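You operate a simulated robot arm through the tools that you are given. There is no shell and no other tool. Be economical: measure what you need, move in short steps, check, and stop when the job is done.

You are at the controls of a simulated robot arm. One attempt, no reset.

TASK
Draw the leftover yarn off the orange-tipped bobbin in the tube cleaner and stand it on the blue peg.
Fine: blue arm in, press START once, arm out again after. Where these are worked on the way, their far stop is far enough and under half their travel is too little: blue arm.

The check looks at the end state, three seconds after you hand in, the way a careful person would. Anything else that was tipped, shoved, dropped, spilled or broken makes it a failure.

THE ROBOT
A 7-joint arm with a two-finger parallel gripper, fixed in place. Base frame: the origin is at the foot of the arm, x ahead of it, y to its left, z up; the work surface is at about z = 0. Units: mm, rad, N and s.
With the tool pointing down near the work surface it reaches from about 240 to 620 mm from the base axis. Its first joint turns from -1.152 to 1.152 rad. Payload 2.6 kg.
The tool frame sits at the grasp point between the pads (the TCP): z along the fingers, y along the line on which they close. The tips reach 30 mm beyond it. The gripper opens to 94 mm. The fingers are 28 mm wide and 10 mm thick; the gripper's body (50 by 96 mm) begins 55 mm behind the TCP.
Orientation is that of the tool frame in the base frame, as [roll, pitch, yaw] about the fixed x, y, z axes, in that order (R = Rz(yaw) Ry(pitch) Rx(roll)). With the fingers straight down and closing along the base's y, the tool's x points along the base's -x, its y along +y and its z along -z.

THE INTERFACE
- The arm moves only by the tool jog_arm. Its argument "plan" is a list of rows, each a list of 7 numbers: the shift along the base's x, y, z in units of 100 mm (1.0 is 100 mm), then the turn, a rotation vector about the base's x, y, z in units of 120 degrees (1.0 is 120 degrees), then the finger opening in cm, from 0 to 9.4. In form: [[tx, ty, tz, ax, ay, az, claw], ...]. A call has 1 to 20 rows; each row is the pose to reach, as a shift and turn from the pose commanded when the call began. A call with a number of a shift or a turn outside -1 to 1 is refused whole. Rows are played at 5 a second. More than 50 mm and 0.15 rad between two rows, or a gripper value outside its range, and nothing of the call is played. Where a pose cannot be reached the arm comes as near as it can. A force on the tool above 40 N (or 10 N above the force at the start of the call, whichever is more), or a blocked arm, ends the call early, and 0.2 s more pass. Each finger travels about 72 mm/s and halts on what it meets, pressing with about 42 N; the grip force reading is that of the motor and also rises with nothing between the fingers. The clock runs only during rows and for 0.2 s after the last one: add rows that repeat a pose to give the fingers time. The reply holds the time, the measured pose of the TCP, the force on the tool along the base axes, the opening and the grip force, in the units named above and with some noise, with the torque about the TCP (base axes, N m) and any sound that the robot's microphone picked up, and new pictures: "pictures" is both (left out), scene, wrist or none.
- Cameras (640 x 400 px; columns grow to the right, rows downward): "scene" is fixed at [16.5, 419.4, 573.7]; the picture's right is [-0.92, -0.39, 0.00], its down [-0.16, 0.39, -0.91] and it looks along [0.35, -0.84, -0.42] (base axes); focal length 275 px, centre (320, 200). "wrist" rides on the gripper at [76, 14, -102] in the tool frame; the picture's right is [-0.18, 0.98, 0.00], its down [-0.75, -0.14, -0.64] and it looks along [-0.63, -0.12, 0.77] (tool axes); focal length 243 px, centre (320, 200). There is no depth. A picture from a camera that has moved, and an enlarged one, comes with that camera's place and axes in the base frame and with its lens. The place of the scene camera against the robot may be out by one fixed shift of up to 12 mm in any direction.
- zoom(camera, box): a new picture of the part [left, top, right, bottom] of that camera's present view, enlarged. No time passes.
- sign_off(): hands the job in; it is judged then, once.

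Work in short steps. Places have to be worked out from the pictures, the camera data and where the tool is seen: move nearer, look again, correct. Check each grasp and each placing, and mend what went wrong. You have 120 turns and 200 pictures in all, those below and enlarged ones among them. Open the gripper and draw the arm clear of the work before you hand the job in, unless the task says otherwise; then end with one line.

The tools are called after "Call:" as name(argument=value, ...) on one line, values as JSON. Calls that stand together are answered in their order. jog_arm: Moves the arm, as the interface text tells. Its arguments: {"type":"object","properties":{"plan":{"type":"array","items":{"type":"array","items":{"type":"number"}}},"pictures":{"type":"string","enum":["both","scene","wrist","none"]}},"required":["plan"]} The other tools are called the same way: zoom (camera, box) takes an enlarged picture of a part of a camera's view; sign_off () hands the job in.

At the start:

```text
time_s: 0.0
tcp_pos: [258.6, -142.2, 468.2]
orientation: [3.14, 0.0, 3.142]
ft_force: [0.4, -0.9, -1.0]
ft_torque: [0.02, 0.01, 0.0]
opening: 94.1
grasp_force: 0.1
```

scene: 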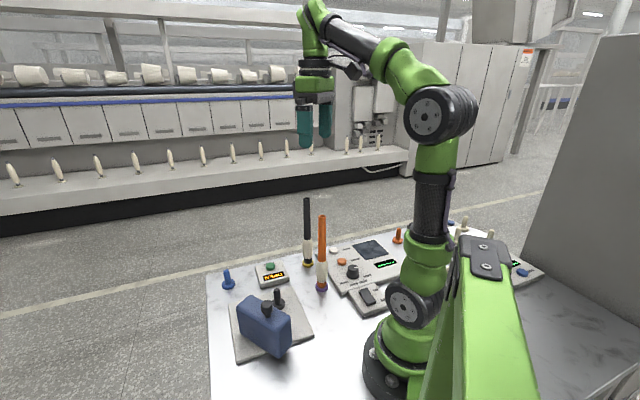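
wrist: 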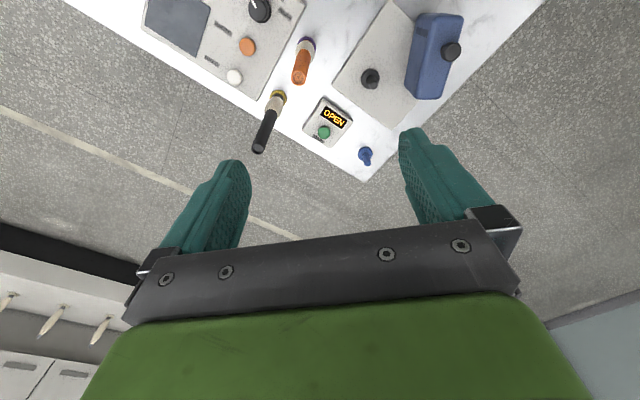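

I'll look closely at the work area first, in both views.

Call:
zoom(camera="scene", box=[200, 180, 420, 370])

Call:
zoom(camera="scene", box=[320, 200, 560, 320])

Call:
zoom(camera="wrist", box=[120, 0, 480, 200])

```text
2.11 times, centred on (310, 275) of scene
camera zoom: at [16.5, 419.4, 573.7], right [-0.92, -0.39, 0.0], down [-0.16, 0.39, -0.91], along [0.35, -0.84, -0.42], focal length 580 px, centre (341, 42)
```

zoom: 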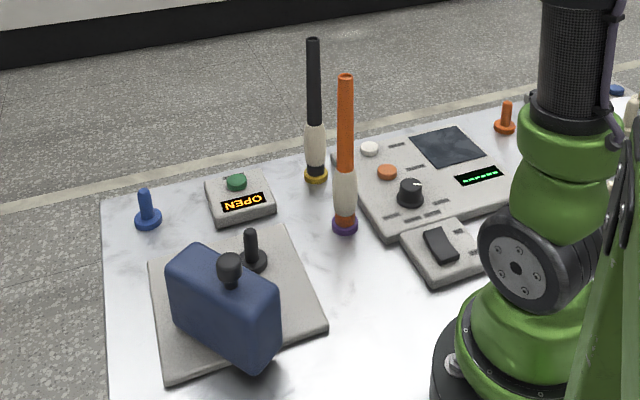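

```text
2.67 times, centred on (440, 260) of scene
camera zoom: at [16.5, 419.4, 573.7], right [-0.92, -0.39, 0.0], down [-0.16, 0.39, -0.91], along [0.35, -0.84, -0.42], focal length 734 px, centre (0, 40)
```

zoom: 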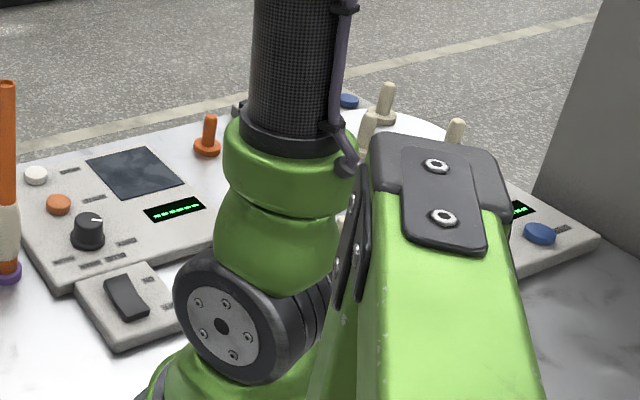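

```text
1.78 times, centred on (300, 100) of wrist
camera zoom: at [183.1, -129.5, 570.8], right [0.18, 0.98, 0.0], down [0.75, -0.14, 0.64], along [0.63, -0.12, -0.77], focal length 431 px, centre (356, 378)
```

zoom: 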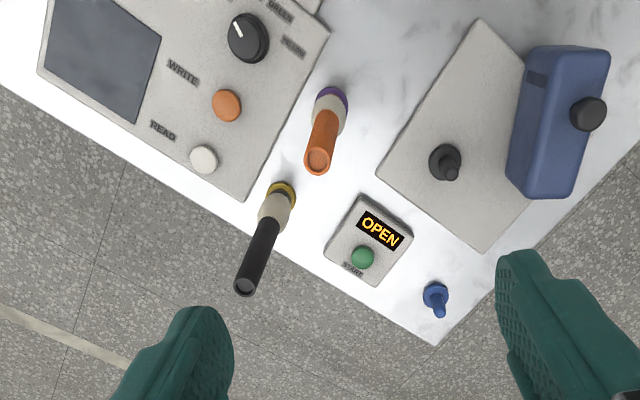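

The wrist view gives: orange bobbin near (245,-168), about 245 mm tall. Cleaner spindle about (334,-53), START about (423,-168), blue peg about (508,-74). I'll shift left and tip the wrist down to get a better view of the cleaner.

Call:
jog_arm(plan=[[0, 0.3, 0, 0, 0.06, 0, 9.4], [0, 0.6, 0, 0, 0.12, 0, 9.4], [0, 0.9, 0, 0, 0.18, 0, 9.4], [0, 1.0, 0, 0, 0.2, 0, 9.4], [0, 1.0, 0, 0, 0.2, 0, 9.4]])

```text
time_s: 1.2
tcp_pos: [250.6, -37.0, 390.5]
orientation: [3.14, -0.419, 3.138]
ft_force: [-0.8, 0.6, 0.0]
ft_torque: [0.01, 0.02, 0.01]
opening: 94.3
grasp_force: 0.0
out of reach, approached as far as the arm can: row 2, 3, 4, 5
camera wrist: at [222.9, -23.2, 514.7], right [0.17, 0.98, -0.08], down [0.95, -0.14, 0.28], along [0.26, -0.12, -0.96], focal length 243 px, centre (320, 200)
```

scene: 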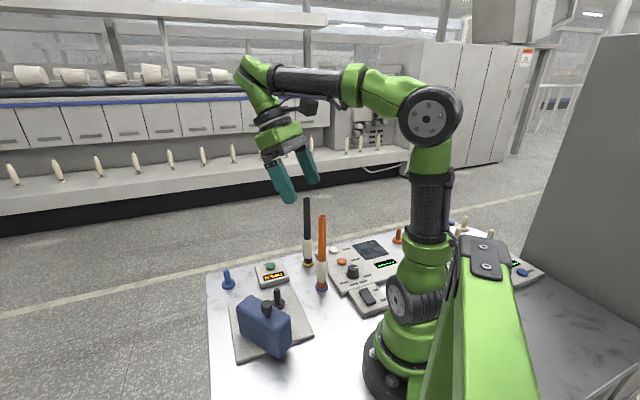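
wrist: 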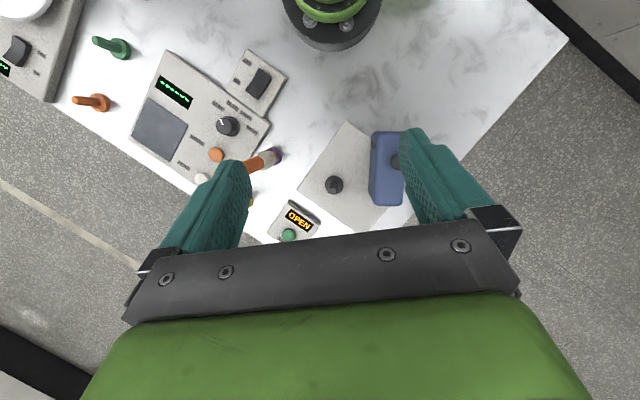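

The cleaner is now under the camera; I'll enlarge it.

Call:
zoom(camera="wrist", box=[220, 100, 460, 250])

Call:
zoom(camera="scene", box=[220, 250, 330, 370])

Call:
zoom(camera="wrist", box=[0, 0, 300, 190])

```text
2.67 times, centred on (340, 175) of wrist
camera zoom: at [222.9, -23.2, 514.7], right [0.17, 0.98, -0.08], down [0.95, -0.14, 0.28], along [0.26, -0.12, -0.96], focal length 647 px, centre (267, 267)
```

zoom: 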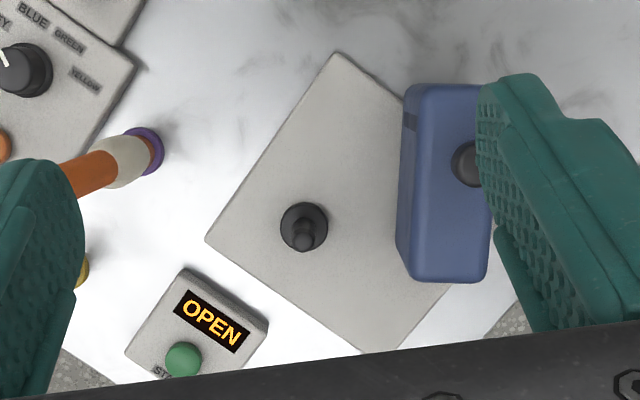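

```text
3.33 times, centred on (275, 310) of scene
camera zoom: at [16.5, 419.4, 573.7], right [-0.92, -0.39, 0.0], down [-0.16, 0.39, -0.91], along [0.35, -0.84, -0.42], focal length 918 px, centre (470, -167)
```

zoom: 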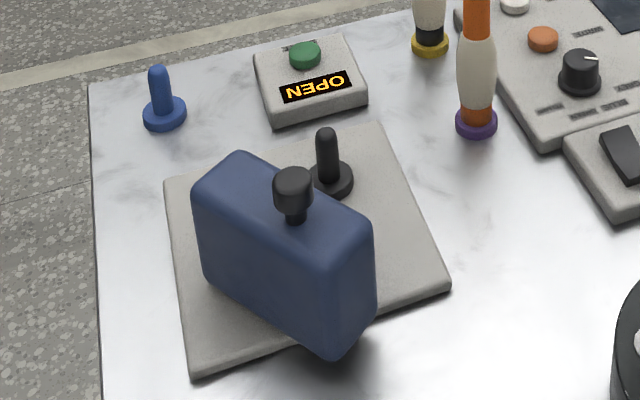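

```text
2.11 times, centred on (150, 95) of wrist
camera zoom: at [222.9, -23.2, 514.7], right [0.17, 0.98, -0.08], down [0.95, -0.14, 0.28], along [0.26, -0.12, -0.96], focal length 511 px, centre (678, 421)
```

zoom: 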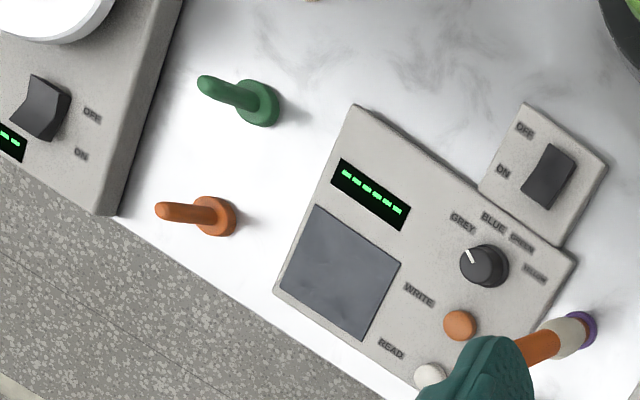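

The blue arm looks like a swing arm with a knob on top, set oblique to the plate. I'll undo the tilt first, then yaw and look from the +y side to find its pivot.

Call:
jog_arm(plan=[[0.2, 0.3, -0.1, 0, -0.06, 0, 9.4], [0.4, 0.6, -0.2, 0, -0.12, 0, 9.4], [0.6, 0.9, -0.3, 0, -0.18, 0, 9.4], [0.8, 1.0, -0.5, 0, -0.2, 0, 9.4], [1.0, 1.0, -0.8, 0, -0.2, 0, 9.4], [1.0, 1.0, -0.8, 0, -0.2, 0, 9.4]], pictures="none")

```text
time_s: 2.6
tcp_pos: [349.8, 61.3, 307.0]
orientation: [-3.141, -0.001, 3.14]
ft_force: [-0.2, -0.5, 0.0]
ft_torque: [0.02, -0.01, -0.01]
opening: 94.0
grasp_force: 0.2
```

Now I'll yaw -90° while moving left.

Call:
jog_arm(plan=[[0, 0.1, 0, 0, 0, -0.07, 9.4], [0, 0.2, 0, 0, 0, -0.14, 9.4], [0.05, 0.3, 0, 0, 0, -0.21, 9.4], [0.1, 0.4, 0, 0, 0, -0.28, 9.4], [0.1, 0.5, 0, 0, 0, -0.35, 9.4], [0.1, 0.6, 0, 0, 0, -0.42, 9.4], [0.1, 0.7, 0, 0, 0, -0.49, 9.4], [0.1, 0.8, 0, 0, 0, -0.56, 9.4], [0.1, 0.9, 0, 0, 0, -0.63, 9.4], [0.1, 0.9, 0, 0, 0, -0.7, 9.4], [0.1, 0.9, 0, 0, 0, -0.75, 9.4], [0.1, 0.9, 0, 0, 0, -0.75, 9.4]], pictures="wrist")

```text
time_s: 5.2
tcp_pos: [359.4, 152.6, 309.2]
orientation: [-3.141, -0.001, 1.57]
ft_force: [0.1, -0.3, -0.1]
ft_torque: [0.01, 0.0, -0.01]
opening: 93.9
grasp_force: 0.0
camera wrist: at [375.0, 228.4, 411.8], right [0.98, -0.19, 0.0], down [-0.14, -0.75, 0.64], along [-0.12, -0.63, -0.77], focal length 243 px, centre (320, 200)
```

wrist: 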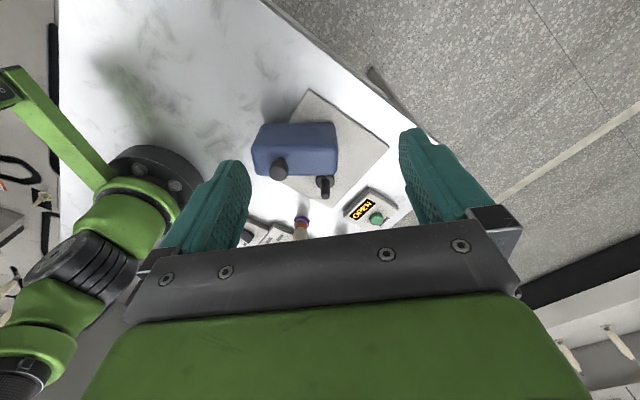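

Call:
zoom(camera="wrist", box=[230, 80, 400, 210])

```text
3.08 times, centred on (315, 145) of wrist
camera zoom: at [375.0, 228.4, 411.8], right [0.98, -0.19, 0.0], down [-0.14, -0.75, 0.64], along [-0.12, -0.63, -0.77], focal length 746 px, centre (335, 369)
```

zoom: 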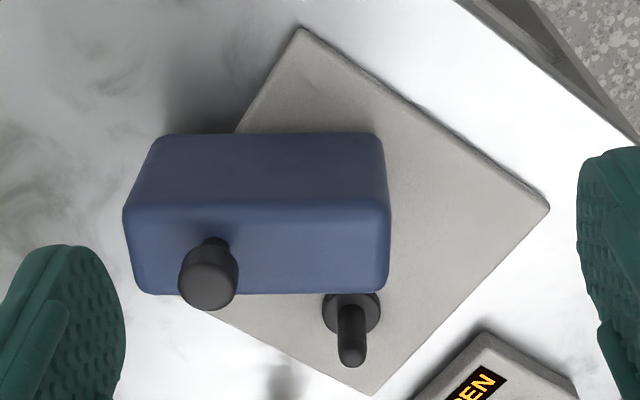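

The arm is a swing arm, about 118 mm long, floating over the plate. Its pivot is probably near its +x end over the plate, with the knob near (285,58,140) towards the free end. I'll go back toward the orange bobbin, unwinding the yaw on the way.

Call:
jog_arm(plan=[[0, -0.1, 0.1, 0, 0, 0.07, 9.4], [0, -0.2, 0.2, 0, 0, 0.14, 9.4], [-0.05, -0.3, 0.3, 0, 0, 0.21, 9.4], [-0.1, -0.4, 0.4, 0, 0, 0.28, 9.4], [-0.15, -0.5, 0.4, 0, 0, 0.35, 9.4], [-0.2, -0.6, 0.4, 0, 0, 0.42, 9.4], [-0.25, -0.7, 0.4, 0, 0, 0.49, 9.4], [-0.3, -0.8, 0.4, 0, 0, 0.56, 9.4], [-0.4, -0.9, 0.4, 0, 0, 0.63, 9.4], [-0.5, -1.0, 0.4, 0, 0, 0.7, 9.4], [-0.6, -1.0, 0.4, 0, 0, 0.75, 9.4], [-0.7, -1.0, 0.4, 0, 0, 0.75, 9.4]], pictures="none")

Call:
jog_arm(plan=[[-0.1, -0.4, 0, 0, 0, 0, 9.4], [-0.2, -0.8, 0, 0, 0, 0, 9.4], [-0.3, -1.0, 0, 0, 0, 0, 9.4], [-0.3, -1.0, 0, 0, 0, 0, 9.4]], pictures="none")

Call:
jog_arm(plan=[[-0.05, -0.4, 0, 0, 0, 0, 9.4], [-0.1, -0.8, 0, 0, 0, 0, 9.4], [-0.1, -0.8, 0, 0, 0, 0, 9.4]], pictures="both")

```text
time_s: 7.8
tcp_pos: [289.8, 52.1, 349.5]
orientation: [-3.141, -0.001, -3.14]
ft_force: [0.4, -0.3, -0.2]
ft_torque: [0.0, 0.04, -0.01]
opening: 93.9
grasp_force: 0.0
```

```text
time_s: 8.8
tcp_pos: [261.9, -48.2, 350.0]
orientation: [-3.14, 0.001, -3.141]
ft_force: [0.1, -0.5, 0.5]
ft_torque: [-0.01, 0.0, 0.01]
opening: 94.0
grasp_force: 0.2
```

```text
time_s: 9.6
tcp_pos: [250.7, -127.2, 348.9]
orientation: [-3.141, 0.0, 3.141]
ft_force: [0.2, -0.6, 0.7]
ft_torque: [-0.02, 0.01, -0.03]
opening: 93.9
grasp_force: 0.0
camera wrist: at [174.6, -114.4, 451.6], right [0.18, 0.98, 0.0], down [0.75, -0.14, 0.64], along [0.63, -0.12, -0.77], focal length 243 px, centre (320, 200)
```

scene: 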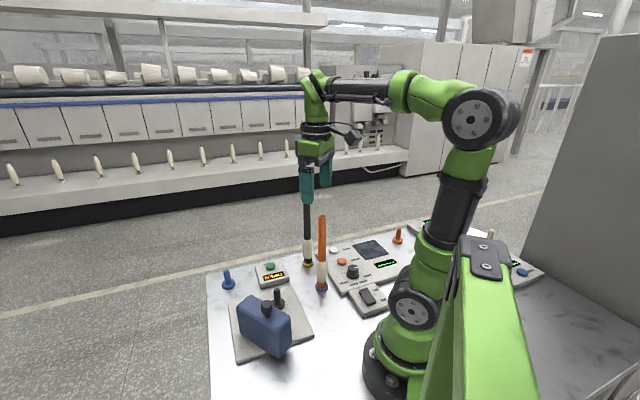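
wrist: 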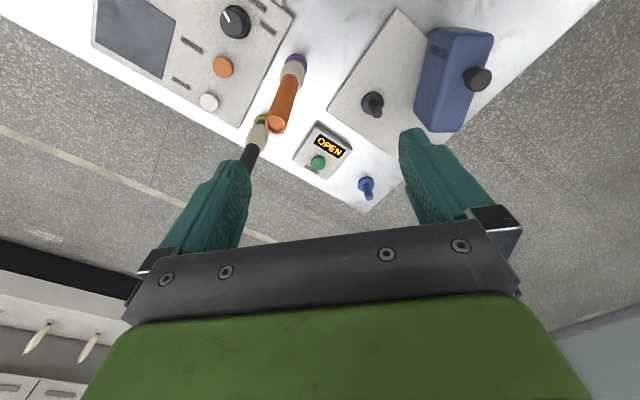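

The orange bobbin is at about (250.5,-168) with its top at about z 244. I'll move over it and check before descending.

Call:
jog_arm(plan=[[0, -0.2, 0, 0, 0, 0, 9.4], [0, -0.405, 0, 0, 0, 0, 9.4], [0, -0.405, -0.3, 0, 0, 0, 9.4], [0, -0.405, -0.5, 0, 0, 0, 9.4], [0, -0.405, -0.5, 0, 0, 0, 9.4]], pictures="both")

```text
time_s: 10.8
tcp_pos: [249.7, -168.6, 298.4]
orientation: [-3.141, -0.001, -3.141]
ft_force: [-0.3, 0.5, -0.5]
ft_torque: [0.01, 0.02, -0.03]
opening: 94.2
grasp_force: 0.1
camera wrist: at [173.2, -154.5, 401.5], right [0.18, 0.98, 0.0], down [0.75, -0.14, 0.64], along [0.63, -0.12, -0.77], focal length 243 px, centre (320, 200)
```

scene: 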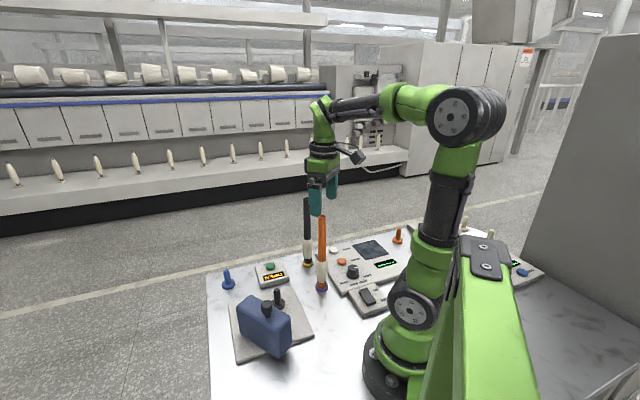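
wrist: 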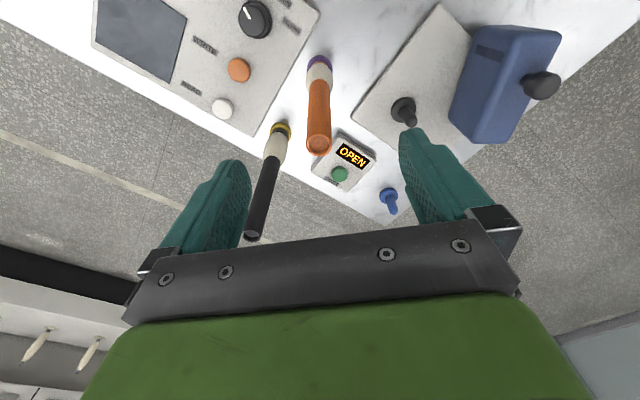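

It is centred (top seen at about (250,-170)). I'll descend around the tip and close.

Call:
jog_arm(plan=[[0, -0.01, -0.3, 0, 0, 0, 9.4], [0, -0.01, -0.6, 0, 0, 0, 9.4], [0, -0.01, -0.85, 0, 0, 0, 9.4], [0, -0.01, -0.85, 0, 0, 0, 9.4], [0, -0.01, -0.85, 0, 0, 0, 4], [0, -0.01, -0.85, 0, 0, 0, 4], [0, -0.01, -0.85, 0, 0, 0, 1.5], [0, -0.01, -0.85, 0, 0, 0, 0], [0, -0.01, -0.85, 0, 0, 0, 0], [0, -0.01, -0.85, 0, 0, 0, 0]], pictures="both")

```text
time_s: 13.0
tcp_pos: [249.6, -167.5, 216.3]
orientation: [-3.139, -0.001, -3.141]
ft_force: [-1.0, -3.9, -1.2]
ft_torque: [-0.6, 0.04, 0.02]
opening: 19.8
grasp_force: 41.9
camera wrist: at [173.7, -153.7, 318.3], right [0.18, 0.98, 0.0], down [0.75, -0.14, 0.64], along [0.63, -0.12, -0.77], focal length 243 px, centre (320, 200)
```

scene: 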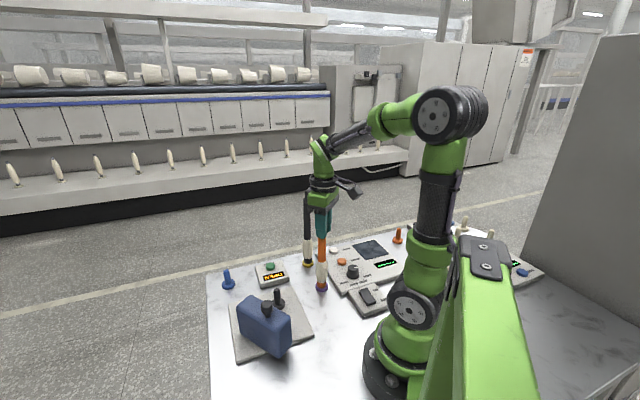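
wrist: 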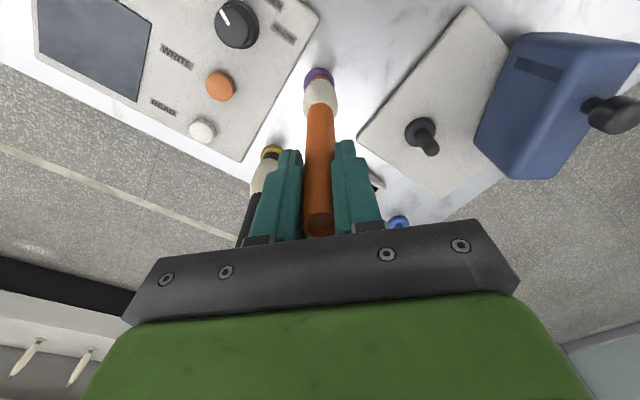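

Gripped on the 20 mm orange shaft. I'll lift straight up.

Call:
jog_arm(plan=[[0, 0.02, 0.1, 0, 0, 0, 0], [0, 0.02, 0.25, 0, 0, 0, 0], [0, 0.02, 0.5, 0, 0, 0, 0], [0, 0.02, 0.8, 0, 0, 0, 0], [0, 0.02, 1.0, 0, 0, 0, 0], [0, 0.02, 1.0, 0, 0, 0, 0]], pictures="both")

```text
time_s: 14.4
tcp_pos: [250.8, -165.3, 316.8]
orientation: [3.141, 0.0, -3.141]
ft_force: [-0.2, -0.1, -0.2]
ft_torque: [0.0, -0.03, -0.02]
opening: 19.8
grasp_force: 42.0
camera wrist: at [174.2, -152.8, 419.3], right [0.18, 0.98, 0.0], down [0.75, -0.14, 0.64], along [0.63, -0.12, -0.77], focal length 243 px, centre (320, 200)
```

scene: 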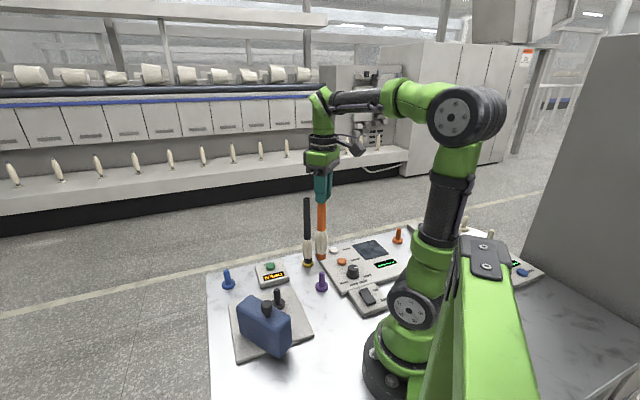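
wrist: 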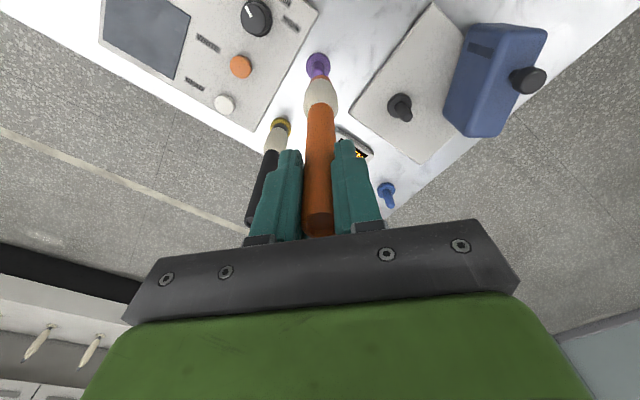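

It lifted off a purple peg, which now gives me a reference with a known position. I'll zoom on the pegs to get relative offsets.

Call:
zoom(camera="scene", box=[210, 255, 340, 335])

Call:
zoom(camera="wrist", box=[280, 20, 480, 145])

```text
4.92 times, centred on (275, 295) of scene
camera zoom: at [16.5, 419.4, 573.7], right [-0.92, -0.39, 0.0], down [-0.16, 0.39, -0.91], along [0.35, -0.84, -0.42], focal length 1356 px, centre (542, -268)
```

zoom: 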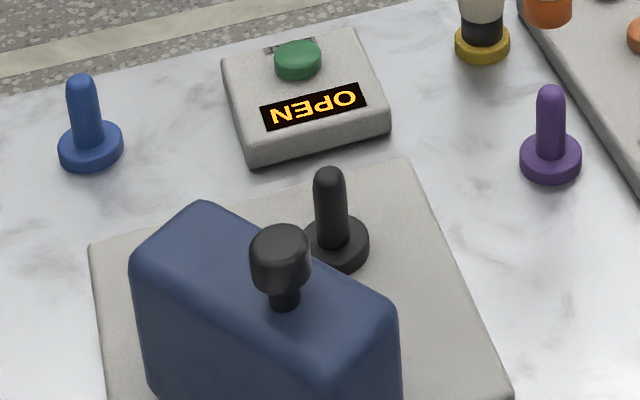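

```text
3.20 times, centred on (380, 82) of wrist
camera zoom: at [174.2, -152.8, 419.3], right [0.18, 0.98, 0.0], down [0.75, -0.14, 0.64], along [0.63, -0.12, -0.77], focal length 776 px, centre (128, 576)
```

zoom: 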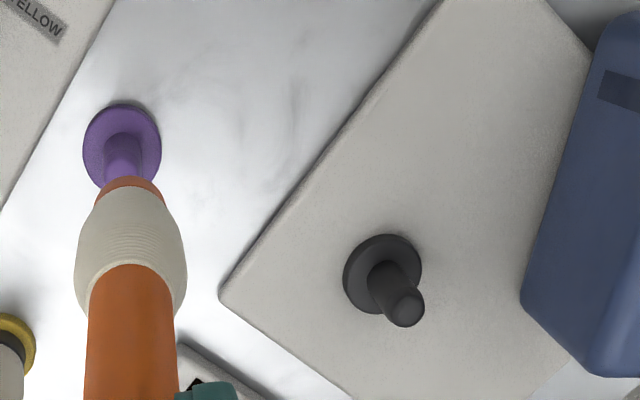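

Purple peg at (250.5,-166) gives corrected positions: spindle about (326.5,-48.5), tip z about 65; blue peg about (506,-70). I'll carry the bobbin over the spindle at the current height.

Call:
jog_arm(plan=[[0.2, 0.3, 0, 0, 0, 0, 0], [0.4, 0.6, 0, 0, 0, 0, 0], [0.6, 0.9, 0, 0, 0, 0, 0], [0.757, 1.0, 0, 0, 0, 0, 0], [0.757, 1.0, 0, 0, 0, 0, 0]], pictures="none")

Call:
jog_arm(plan=[[0, 0.1, 0, 0, 0, 0, 0], [0, 0.168, 0, 0, 0, 0, 0], [0, 0.168, 0, 0, 0, 0, 0]], pictures="none")

Call:
zoom(camera="scene", box=[210, 180, 370, 300])

Call:
zoom(camera="wrist", box=[240, 0, 420, 120])

```text
time_s: 15.6
tcp_pos: [325.8, -67.9, 316.7]
orientation: [3.141, 0.0, -3.141]
ft_force: [-0.3, -0.4, -0.8]
ft_torque: [0.02, -0.01, -0.02]
opening: 19.7
grasp_force: 41.9
```

```text
time_s: 16.4
tcp_pos: [325.7, -50.8, 315.4]
orientation: [3.14, 0.0, -3.141]
ft_force: [0.6, 0.6, -0.7]
ft_torque: [0.02, 0.01, 0.02]
opening: 19.8
grasp_force: 42.6
```

```text
3.33 times, centred on (290, 240) of scene
camera zoom: at [16.5, 419.4, 573.7], right [-0.92, -0.39, 0.0], down [-0.16, 0.39, -0.91], along [0.35, -0.84, -0.42], focal length 918 px, centre (420, 67)
```

zoom: 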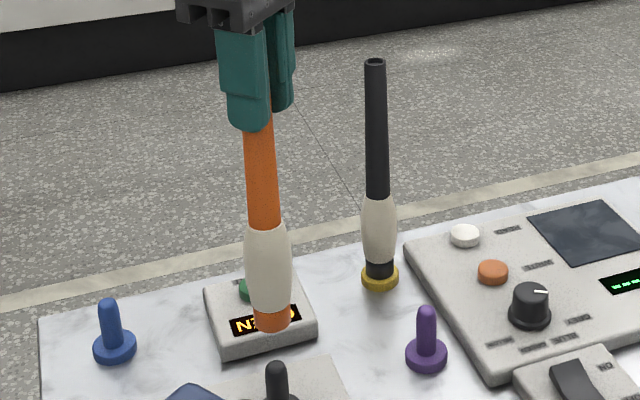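

```text
3.33 times, centred on (330, 60) of wrist
camera zoom: at [250.8, -37.1, 417.8], right [0.18, 0.98, 0.0], down [0.75, -0.14, 0.64], along [0.63, -0.12, -0.77], focal length 809 px, centre (287, 667)
```

zoom: 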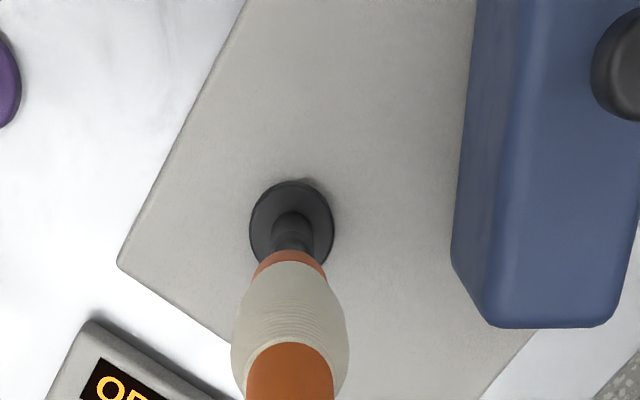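

Comparing with how the bobbin sat over the purple peg, I need about (+1.5,+3) mm. I'll correct that and lower until the bobbin bottom is just above the spindle tip.

Call:
jog_arm(plan=[[0.015, 0.03, 0, 0, 0, 0, 0], [0.015, 0.03, -0.15, 0, 0, 0, 0], [0.015, 0.03, -0.33, 0, 0, 0, 0], [0.015, 0.03, -0.33, 0, 0, 0, 0]], pictures="none")

Call:
zoom(camera="scene", box=[230, 220, 326, 280])

Call:
zoom(camera="wrist", box=[272, 0, 368, 60])

```text
time_s: 17.4
tcp_pos: [326.4, -47.0, 282.5]
orientation: [3.141, 0.003, 3.141]
ft_force: [0.3, -0.1, 1.2]
ft_torque: [0.02, 0.02, 0.0]
opening: 19.6
grasp_force: 41.5
```

```text
6.67 times, centred on (278, 250) of scene
camera zoom: at [16.5, 419.4, 573.7], right [-0.92, -0.39, 0.0], down [-0.16, 0.39, -0.91], along [0.35, -0.84, -0.42], focal length 1836 px, centre (600, -133)
```

zoom: 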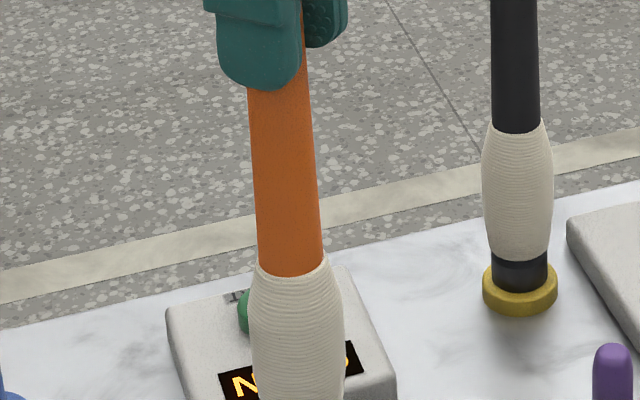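

```text
6.67 times, centred on (320, 30) of wrist
camera zoom: at [251.1, -34.0, 384.0], right [0.18, 0.98, 0.0], down [0.75, -0.14, 0.64], along [0.63, -0.12, -0.77], focal length 1618 px, centre (320, 1333)
```

zoom: 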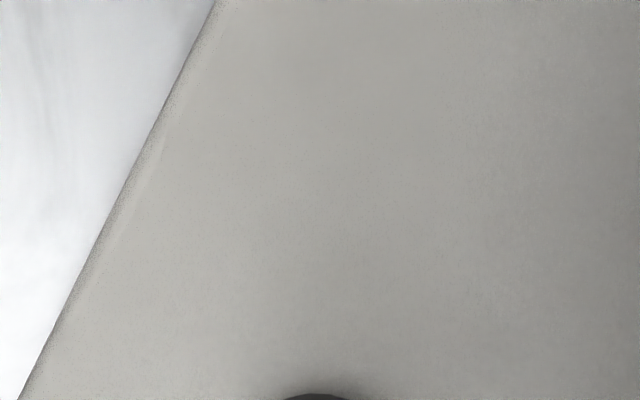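

The zoom windows were poorly placed; I'll look lower.

Call:
zoom(camera="scene", box=[230, 245, 326, 305])

Call:
zoom(camera="wrist", box=[256, 40, 384, 120])

```text
6.67 times, centred on (278, 275) of scene
camera zoom: at [16.5, 419.4, 573.7], right [-0.92, -0.39, 0.0], down [-0.16, 0.39, -0.91], along [0.35, -0.84, -0.42], focal length 1836 px, centre (600, -300)
```

zoom: 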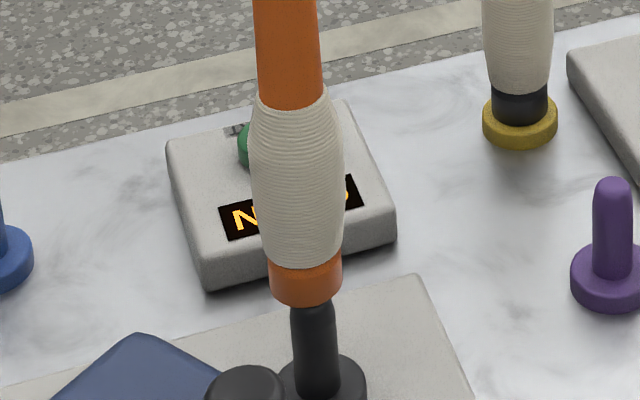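

```text
5.00 times, centred on (320, 80) of wrist
camera zoom: at [251.1, -34.0, 384.0], right [0.18, 0.98, 0.0], down [0.75, -0.14, 0.64], along [0.63, -0.12, -0.77], focal length 1213 px, centre (320, 800)
```

zoom: 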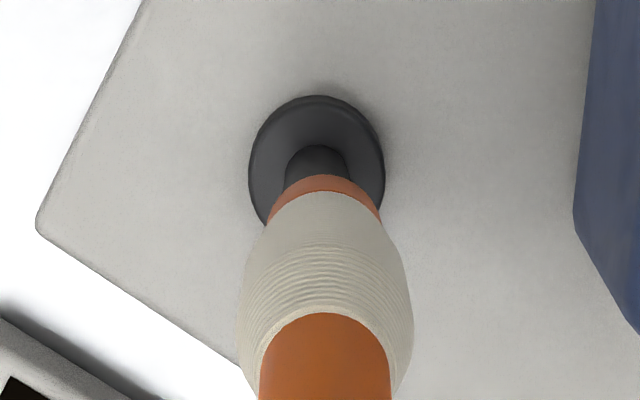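

The wrist view shows the bobbin about 2 mm too far to +y, which matches the +2 mm I added at the lift. I'll shift -2 in y and lower onto the spindle in small steps.

Call:
jog_arm(plan=[[-0.003, -0.02, 0, 0, 0, 0, 0], [-0.003, -0.02, -0.08, 0, 0, 0, 0], [-0.003, -0.02, -0.16, 0, 0, 0, 0], [-0.003, -0.02, -0.24, 0, 0, 0, 0], [-0.003, -0.02, -0.24, 0, 0, 0, 0]], pictures="none")

Call:
zoom(camera="scene", box=[230, 245, 326, 305])

Call:
zoom(camera="wrist", box=[256, 40, 384, 120])

```text
time_s: 18.6
tcp_pos: [327.3, -49.7, 257.9]
orientation: [3.14, 0.001, -3.14]
ft_force: [0.6, 0.6, -1.4]
ft_torque: [0.02, 0.02, -0.03]
opening: 19.5
grasp_force: 41.6
```

```text
6.67 times, centred on (278, 275) of scene
camera zoom: at [16.5, 419.4, 573.7], right [-0.92, -0.39, 0.0], down [-0.16, 0.39, -0.91], along [0.35, -0.84, -0.42], focal length 1836 px, centre (600, -300)
```

zoom: 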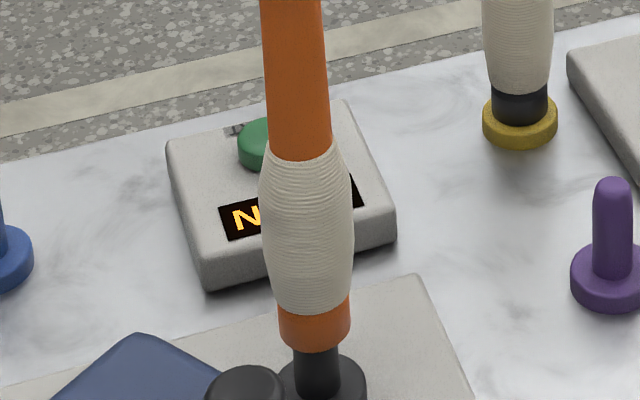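

```text
5.00 times, centred on (320, 80) of wrist
camera zoom: at [250.5, -36.4, 359.7], right [0.18, 0.98, 0.0], down [0.75, -0.14, 0.64], along [0.63, -0.12, -0.77], focal length 1213 px, centre (320, 800)
```

zoom: 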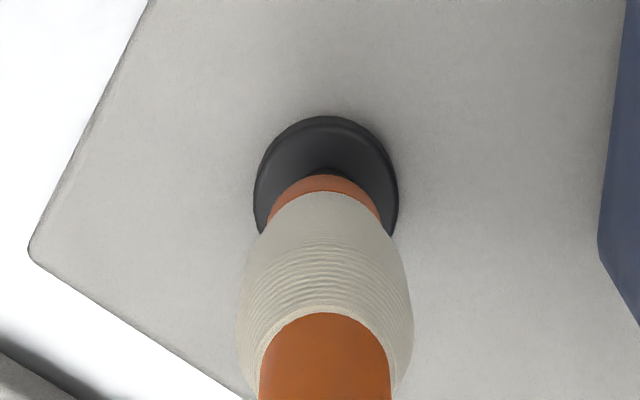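

It is aligned and already over the tip with no contact force. I'll continue down until it seats.

Call:
jog_arm(plan=[[0, 0, -0.1, 0, 0, 0, 0], [0, 0, -0.18, 0, 0, 0, 0], [0, 0, -0.24, 0, 0, 0, 0], [0, 0, -0.28, 0, 0, 0, 0], [0, 0, -0.32, 0, 0, 0, 0], [0, 0, -0.36, 0, 0, 0, 0]], pictures="none")

Call:
zoom(camera="scene", box=[230, 245, 326, 305])

```text
time_s: 20.0
tcp_pos: [328.2, -49.9, 224.5]
orientation: [-3.141, 0.011, -3.141]
ft_force: [1.8, -1.3, 30.3]
ft_torque: [0.02, -0.38, 0.02]
opening: 20.2
grasp_force: 42.0
```

```text
6.67 times, centred on (278, 275) of scene
camera zoom: at [16.4, 419.4, 573.7], right [-0.92, -0.39, 0.0], down [-0.16, 0.39, -0.91], along [0.35, -0.84, -0.42], focal length 1836 px, centre (600, -300)
```

zoom: 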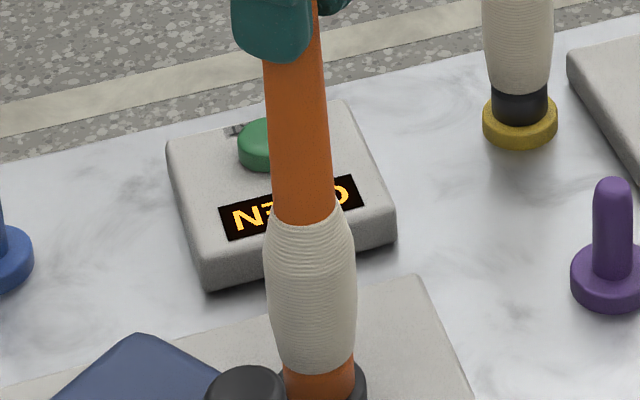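

It is seated (30 N reaction, z about 225). I'll relieve 3 mm, open, and lift clear.

Call:
jog_arm(plan=[[0, 0, 0.04, 0, 0, 0, 0], [0, 0, 0.04, 0, 0, 0, 2.6], [0, 0, 0.04, 0, 0, 0, 4.5], [0, 0, 0.04, 0, 0, 0, 4.5], [0, 0, 0.35, 0, 0, 0, 4.5], [0, 0, 0.7, 0, 0, 0, 4.5], [0, 0, 1.0, 0, 0, 0, 4.5], [0, 0, 1.0, 0, 0, 0, 4.5]])

```text
time_s: 21.8
tcp_pos: [326.1, -49.3, 322.3]
orientation: [3.141, 0.001, -3.141]
ft_force: [0.0, -0.3, 0.4]
ft_torque: [-0.01, 0.01, 0.05]
opening: 45.2
grasp_force: 0.1
camera wrist: at [250.9, -35.2, 425.2], right [0.18, 0.98, 0.0], down [0.75, -0.14, 0.64], along [0.63, -0.12, -0.77], focal length 243 px, centre (320, 200)
```

scene: 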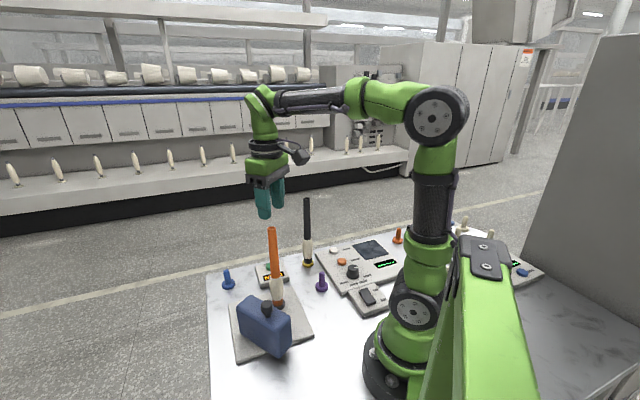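
wrist: 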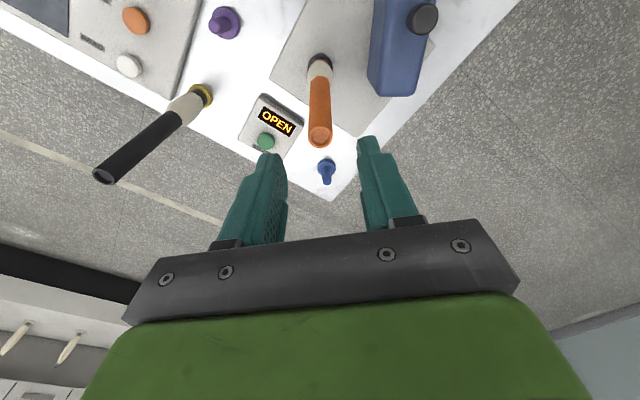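

The bobbin stands upright on the spindle. Next is the blue arm: I'll close the fingers, yaw 90°, and move to the outer (+y) side of the arm near its free end.

Call:
jog_arm(plan=[[-0.05, 0.15, 0.1, 0, 0, -0.07, 4], [-0.1, 0.3, 0.1, 0, 0, -0.14, 3], [-0.15, 0.45, 0.1, 0, 0, -0.21, 2], [-0.2, 0.6, 0.1, 0, 0, -0.28, 1], [-0.25, 0.75, 0.1, 0, 0, -0.35, 0], [-0.3, 0.9, 0.1, 0, 0, -0.42, 0], [-0.35, 1.0, 0.1, 0, 0, -0.49, 0], [-0.4, 1.0, 0.1, 0, 0, -0.56, 0], [-0.45, 1.0, 0.1, 0, 0, -0.63, 0], [-0.5, 1.0, 0.1, 0, 0, -0.7, 0], [-0.56, 1.0, 0.1, 0, 0, -0.75, 0], [-0.56, 1.0, 0.1, 0, 0, -0.75, 0]], pictures="none")

Call:
jog_arm(plan=[[0, 0.35, 0, 0, 0, 0, 0], [0, 0.72, 0, 0, 0, 0, 0], [0, 0.72, -0.4, 0, 0, 0, 0], [0, 0.72, -0.8, 0, 0, 0, 0], [0, 0.72, -1.0, 0, 0, 0, 0], [0, 0.72, -1.0, 0, 0, 0, 0]], pictures="both")

```text
time_s: 24.4
tcp_pos: [269.5, 51.6, 331.7]
orientation: [-3.141, 0.0, 1.568]
ft_force: [1.2, -0.6, 0.4]
ft_torque: [0.03, 0.0, 0.0]
opening: 0.0
grasp_force: 33.0
```

```text
time_s: 25.8
tcp_pos: [269.8, 124.1, 230.4]
orientation: [-3.141, 0.001, 1.572]
ft_force: [0.1, -0.2, -0.4]
ft_torque: [-0.03, -0.03, 0.0]
opening: 0.1
grasp_force: 33.0
camera wrist: at [284.4, 199.8, 333.0], right [0.98, -0.18, 0.0], down [-0.14, -0.75, 0.64], along [-0.12, -0.63, -0.77], focal length 243 px, centre (320, 200)
```

scene: 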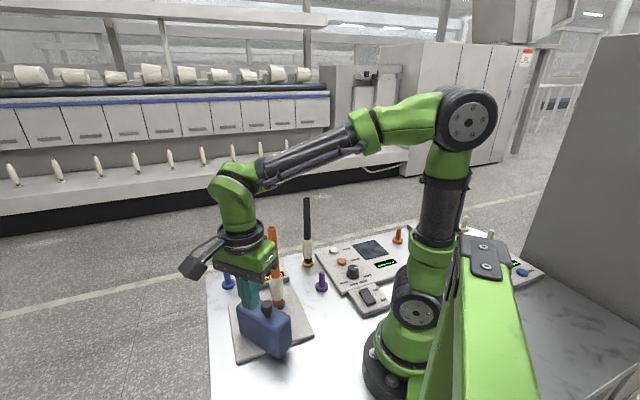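
wrist: 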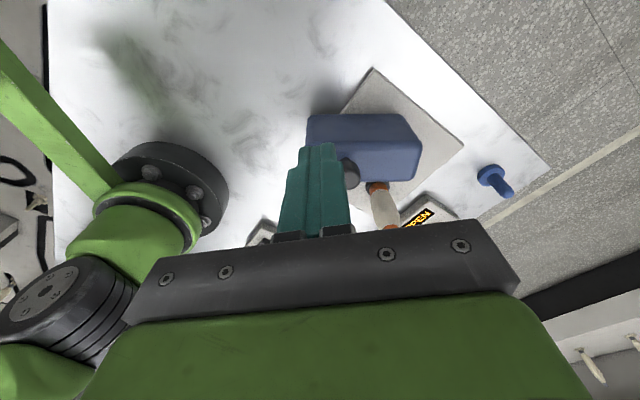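

The pusher is about 19 mm outboard of the arm's face. I'll descend so the tips are at z about 80.

Call:
jog_arm(plan=[[0, 0, -0.4, 0, 0, 0, 0], [0, 0, -0.8, 0, 0, 0, 0], [0, 0, -1.0, 0, 0, 0, 0], [0, 0, -1.0, 0, 0, 0, 0]], pictures="none")

Call:
jog_arm(plan=[[0, 0, -0.18, 0, 0, 0, 0], [0, -0.05, -0.18, 0, 0, 0, 0], [0, -0.1, -0.18, 0, 0, 0, 0], [0, -0.15, -0.18, 0, 0, 0, 0], [0, -0.2, -0.18, 0, 0, 0, 0], [0, -0.25, -0.18, 0, 0, 0, 0], [0, -0.3, -0.18, 0, 0, 0, 0], [0, -0.35, -0.18, 0, 0, 0, 0]], pictures="both")

```text
time_s: 26.8
tcp_pos: [270.3, 124.7, 131.6]
orientation: [3.142, 0.001, 1.57]
ft_force: [0.4, 0.2, -0.4]
ft_torque: [0.01, 0.02, 0.03]
opening: 0.3
grasp_force: 32.9
```

```text
time_s: 28.6
tcp_pos: [271.2, 85.8, 112.0]
orientation: [3.141, -0.001, 1.57]
ft_force: [-0.6, 0.1, -1.1]
ft_torque: [0.0, 0.01, 0.01]
opening: 0.0
grasp_force: 33.1
camera wrist: at [285.6, 163.0, 215.3], right [0.98, -0.18, 0.0], down [-0.14, -0.75, 0.64], along [-0.12, -0.63, -0.77], focal length 243 px, centre (320, 200)
```

scene: 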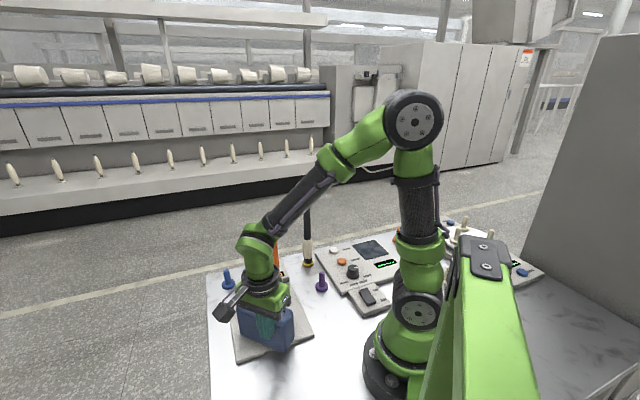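
wrist: 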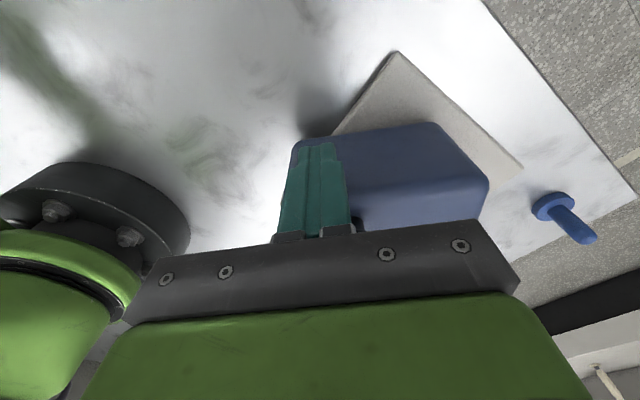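

There is little or no force yet, and the arm's free end may have moved about 10 mm already. I'll keep pushing gently.

Call:
jog_arm(plan=[[0, -0.05, 0, 0, 0, 0, 0], [0, -0.1, 0, 0, 0, 0, 0], [0, -0.15, 0, 0, 0, 0, 0], [0, -0.2, 0, 0, 0, 0, 0], [0, -0.25, 0, 0, 0, 0, 0], [0, -0.3, 0, 0, 0, 0, 0]], pictures="both")

```text
time_s: 30.0
tcp_pos: [271.4, 57.7, 114.1]
orientation: [-3.141, 0.0, 1.571]
ft_force: [-1.1, 0.6, 0.1]
ft_torque: [0.02, 0.0, 0.03]
opening: 0.2
grasp_force: 33.4
camera wrist: at [285.5, 132.9, 215.9], right [0.98, -0.18, 0.0], down [-0.14, -0.75, 0.64], along [-0.12, -0.63, -0.77], focal length 243 px, centre (320, 200)
```

scene: 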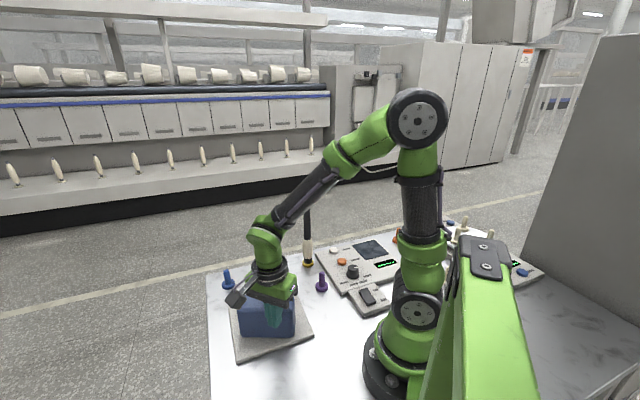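
wrist: 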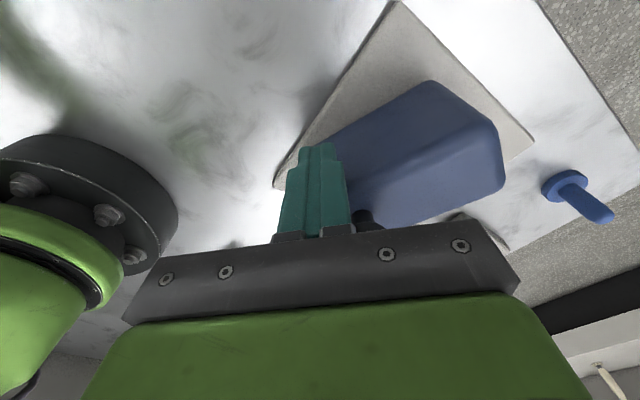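

The arm swings freely about a pivot near (353,45), rotated about 29° so far. I'll follow the arc, turning the gripper with it so its body stays away from the bobbin.

Call:
jog_arm(plan=[[0.021, -0.04, 0, 0, 0, 0.04, 0], [0.021, -0.079, 0, 0, 0, 0.08, 0], [0.02, -0.12, 0, 0, 0, 0.12, 0], [0.02, -0.161, 0, 0, 0, 0.16, 0], [0.028, -0.2, 0, 0, 0, 0.2, 0], [0.028, -0.244, 0, 0, 0, 0.24, 0], [0.045, -0.326, 0, 0, 0, 0.267, 0]], pictures="both")

```text
time_s: 31.6
tcp_pos: [275.3, 26.0, 113.6]
orientation: [-3.141, 0.001, 2.131]
ft_force: [-0.9, 0.3, 0.2]
ft_torque: [-0.07, -0.02, 0.0]
opening: 0.1
grasp_force: 33.4
camera wrist: at [247.1, 97.5, 215.9], right [0.93, 0.37, 0.0], down [0.28, -0.71, 0.64], along [0.24, -0.6, -0.77], focal length 243 px, centre (320, 200)
```

scene: 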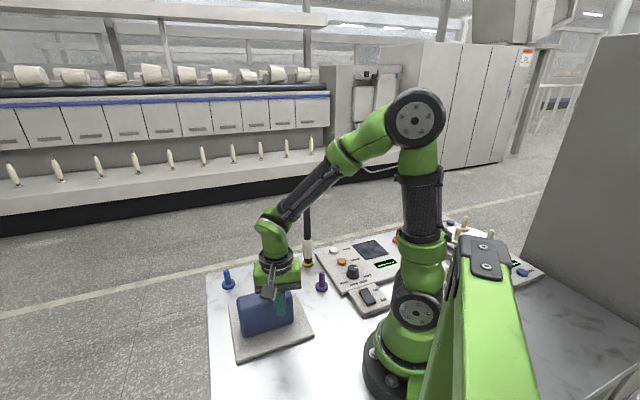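
wrist: 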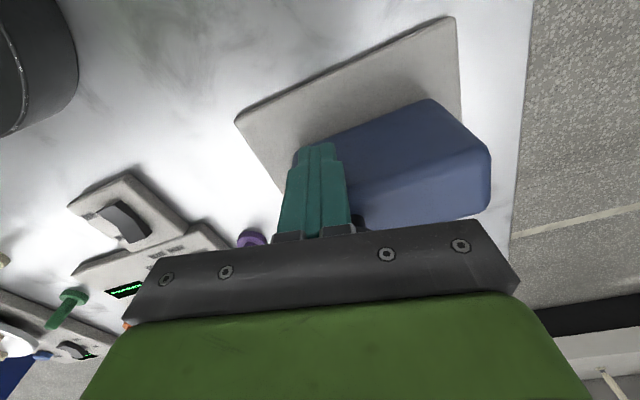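

It is moving freely at about 53°. I'll continue in small steps and watch for the stop.

Call:
jog_arm(plan=[[0.012, -0.04, 0, 0, 0, 0.05, 0], [0.025, -0.081, 0, 0, 0, 0.1, 0], [0.041, -0.118, 0, 0, 0, 0.14, 0], [0.058, -0.156, 0, 0, 0, 0.18, 0], [0.079, -0.192, 0, 0, 0, 0.22, 0], [0.1, -0.229, 0, 0, 0, 0.26, 0]], pictures="both")

```text
time_s: 32.3
tcp_pos: [273.3, 22.2, 112.7]
orientation: [-3.136, -0.013, 2.346]
ft_force: [-1.8, 3.0, 0.7]
ft_torque: [0.03, 0.0, 0.02]
opening: 0.0
grasp_force: 33.3
stopped in row 3: the force on the tool passed its limit at 46 N (the readings are from after the stop); the commanded pose is now the measured one
camera wrist: at [232.6, 84.9, 216.2], right [0.83, 0.56, -0.01], down [0.43, -0.64, 0.63], along [0.35, -0.53, -0.77], focal length 243 px, centre (320, 200)
```

scene: 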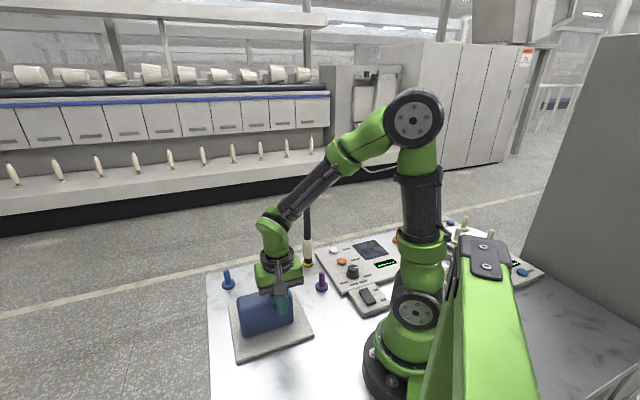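
wrist: 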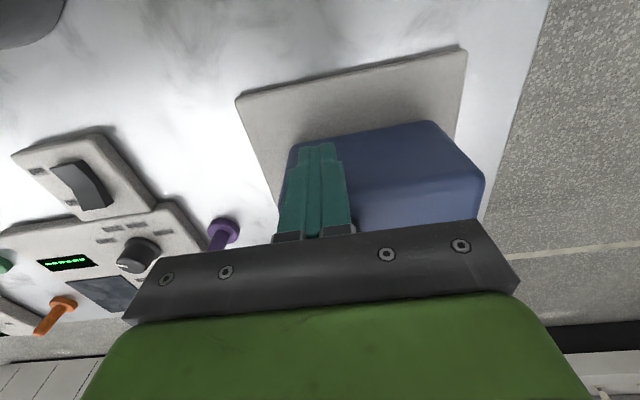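

It hit its stop at about 56° with the arm against the yarn area. I'll back off outward and up to inspect.

Call:
jog_arm(plan=[[-0.1, 0.1, 0, 0, 0, 0, 0], [-0.15, 0.2, 0, 0, 0, 0, 0], [-0.15, 0.25, 0.3, 0, 0, 0, 0], [-0.15, 0.25, 0.7, 0, 0, 0, 0], [-0.15, 0.25, 1.0, 0, 0, 0, 0]], pictures="none")

Call:
jog_arm(plan=[[0, 0, 0.4, 0, 0, 0, 0], [0, 0, 0.8, 0, 0, 0, 0], [0, 0.3, 1.0, 0, 0, 0, 0], [0, 0.3, 1.0, 0, 0, 0, 0]], pictures="both")

Call:
zoom(camera="scene", box=[210, 220, 338, 360])

```text
time_s: 33.5
tcp_pos: [259.0, 45.7, 211.5]
orientation: [-3.138, -0.013, 2.345]
ft_force: [0.1, 0.0, -0.1]
ft_torque: [-0.01, -0.01, -0.01]
opening: 0.0
grasp_force: 33.0
```

```text
time_s: 34.5
tcp_pos: [258.1, 78.4, 313.5]
orientation: [-3.137, -0.013, 2.345]
ft_force: [0.6, 0.0, -0.2]
ft_torque: [-0.02, 0.01, 0.0]
opening: 0.0
grasp_force: 32.7
camera wrist: at [216.1, 140.6, 417.0], right [0.83, 0.56, -0.01], down [0.43, -0.64, 0.63], along [0.35, -0.53, -0.77], focal length 243 px, centre (320, 200)
```

scene: 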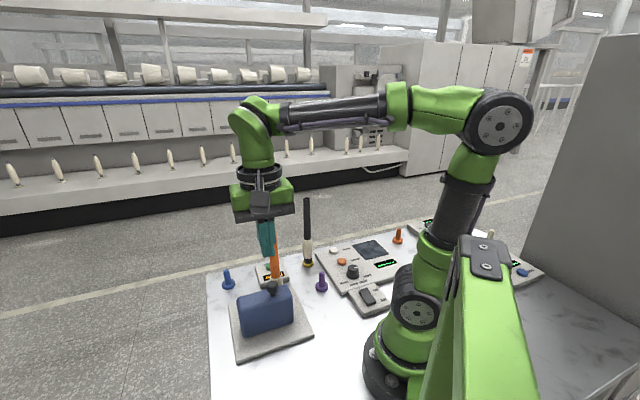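
wrist: 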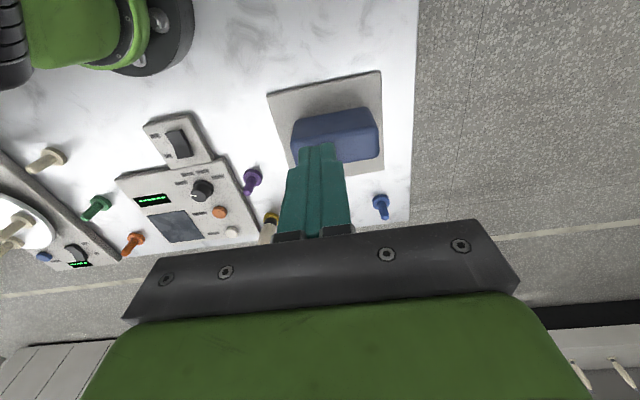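

```text
2.86 times, centred on (274, 290) of scene
camera zoom: at [16.5, 419.4, 573.7], right [-0.92, -0.39, 0.0], down [-0.16, 0.39, -0.91], along [0.35, -0.84, -0.42], focal length 787 px, centre (451, -57)
```

zoom: 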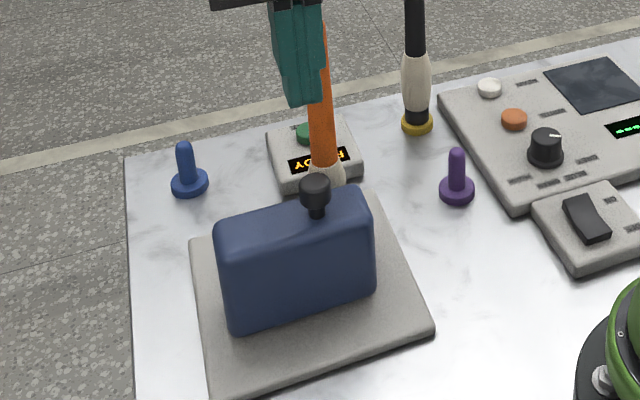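

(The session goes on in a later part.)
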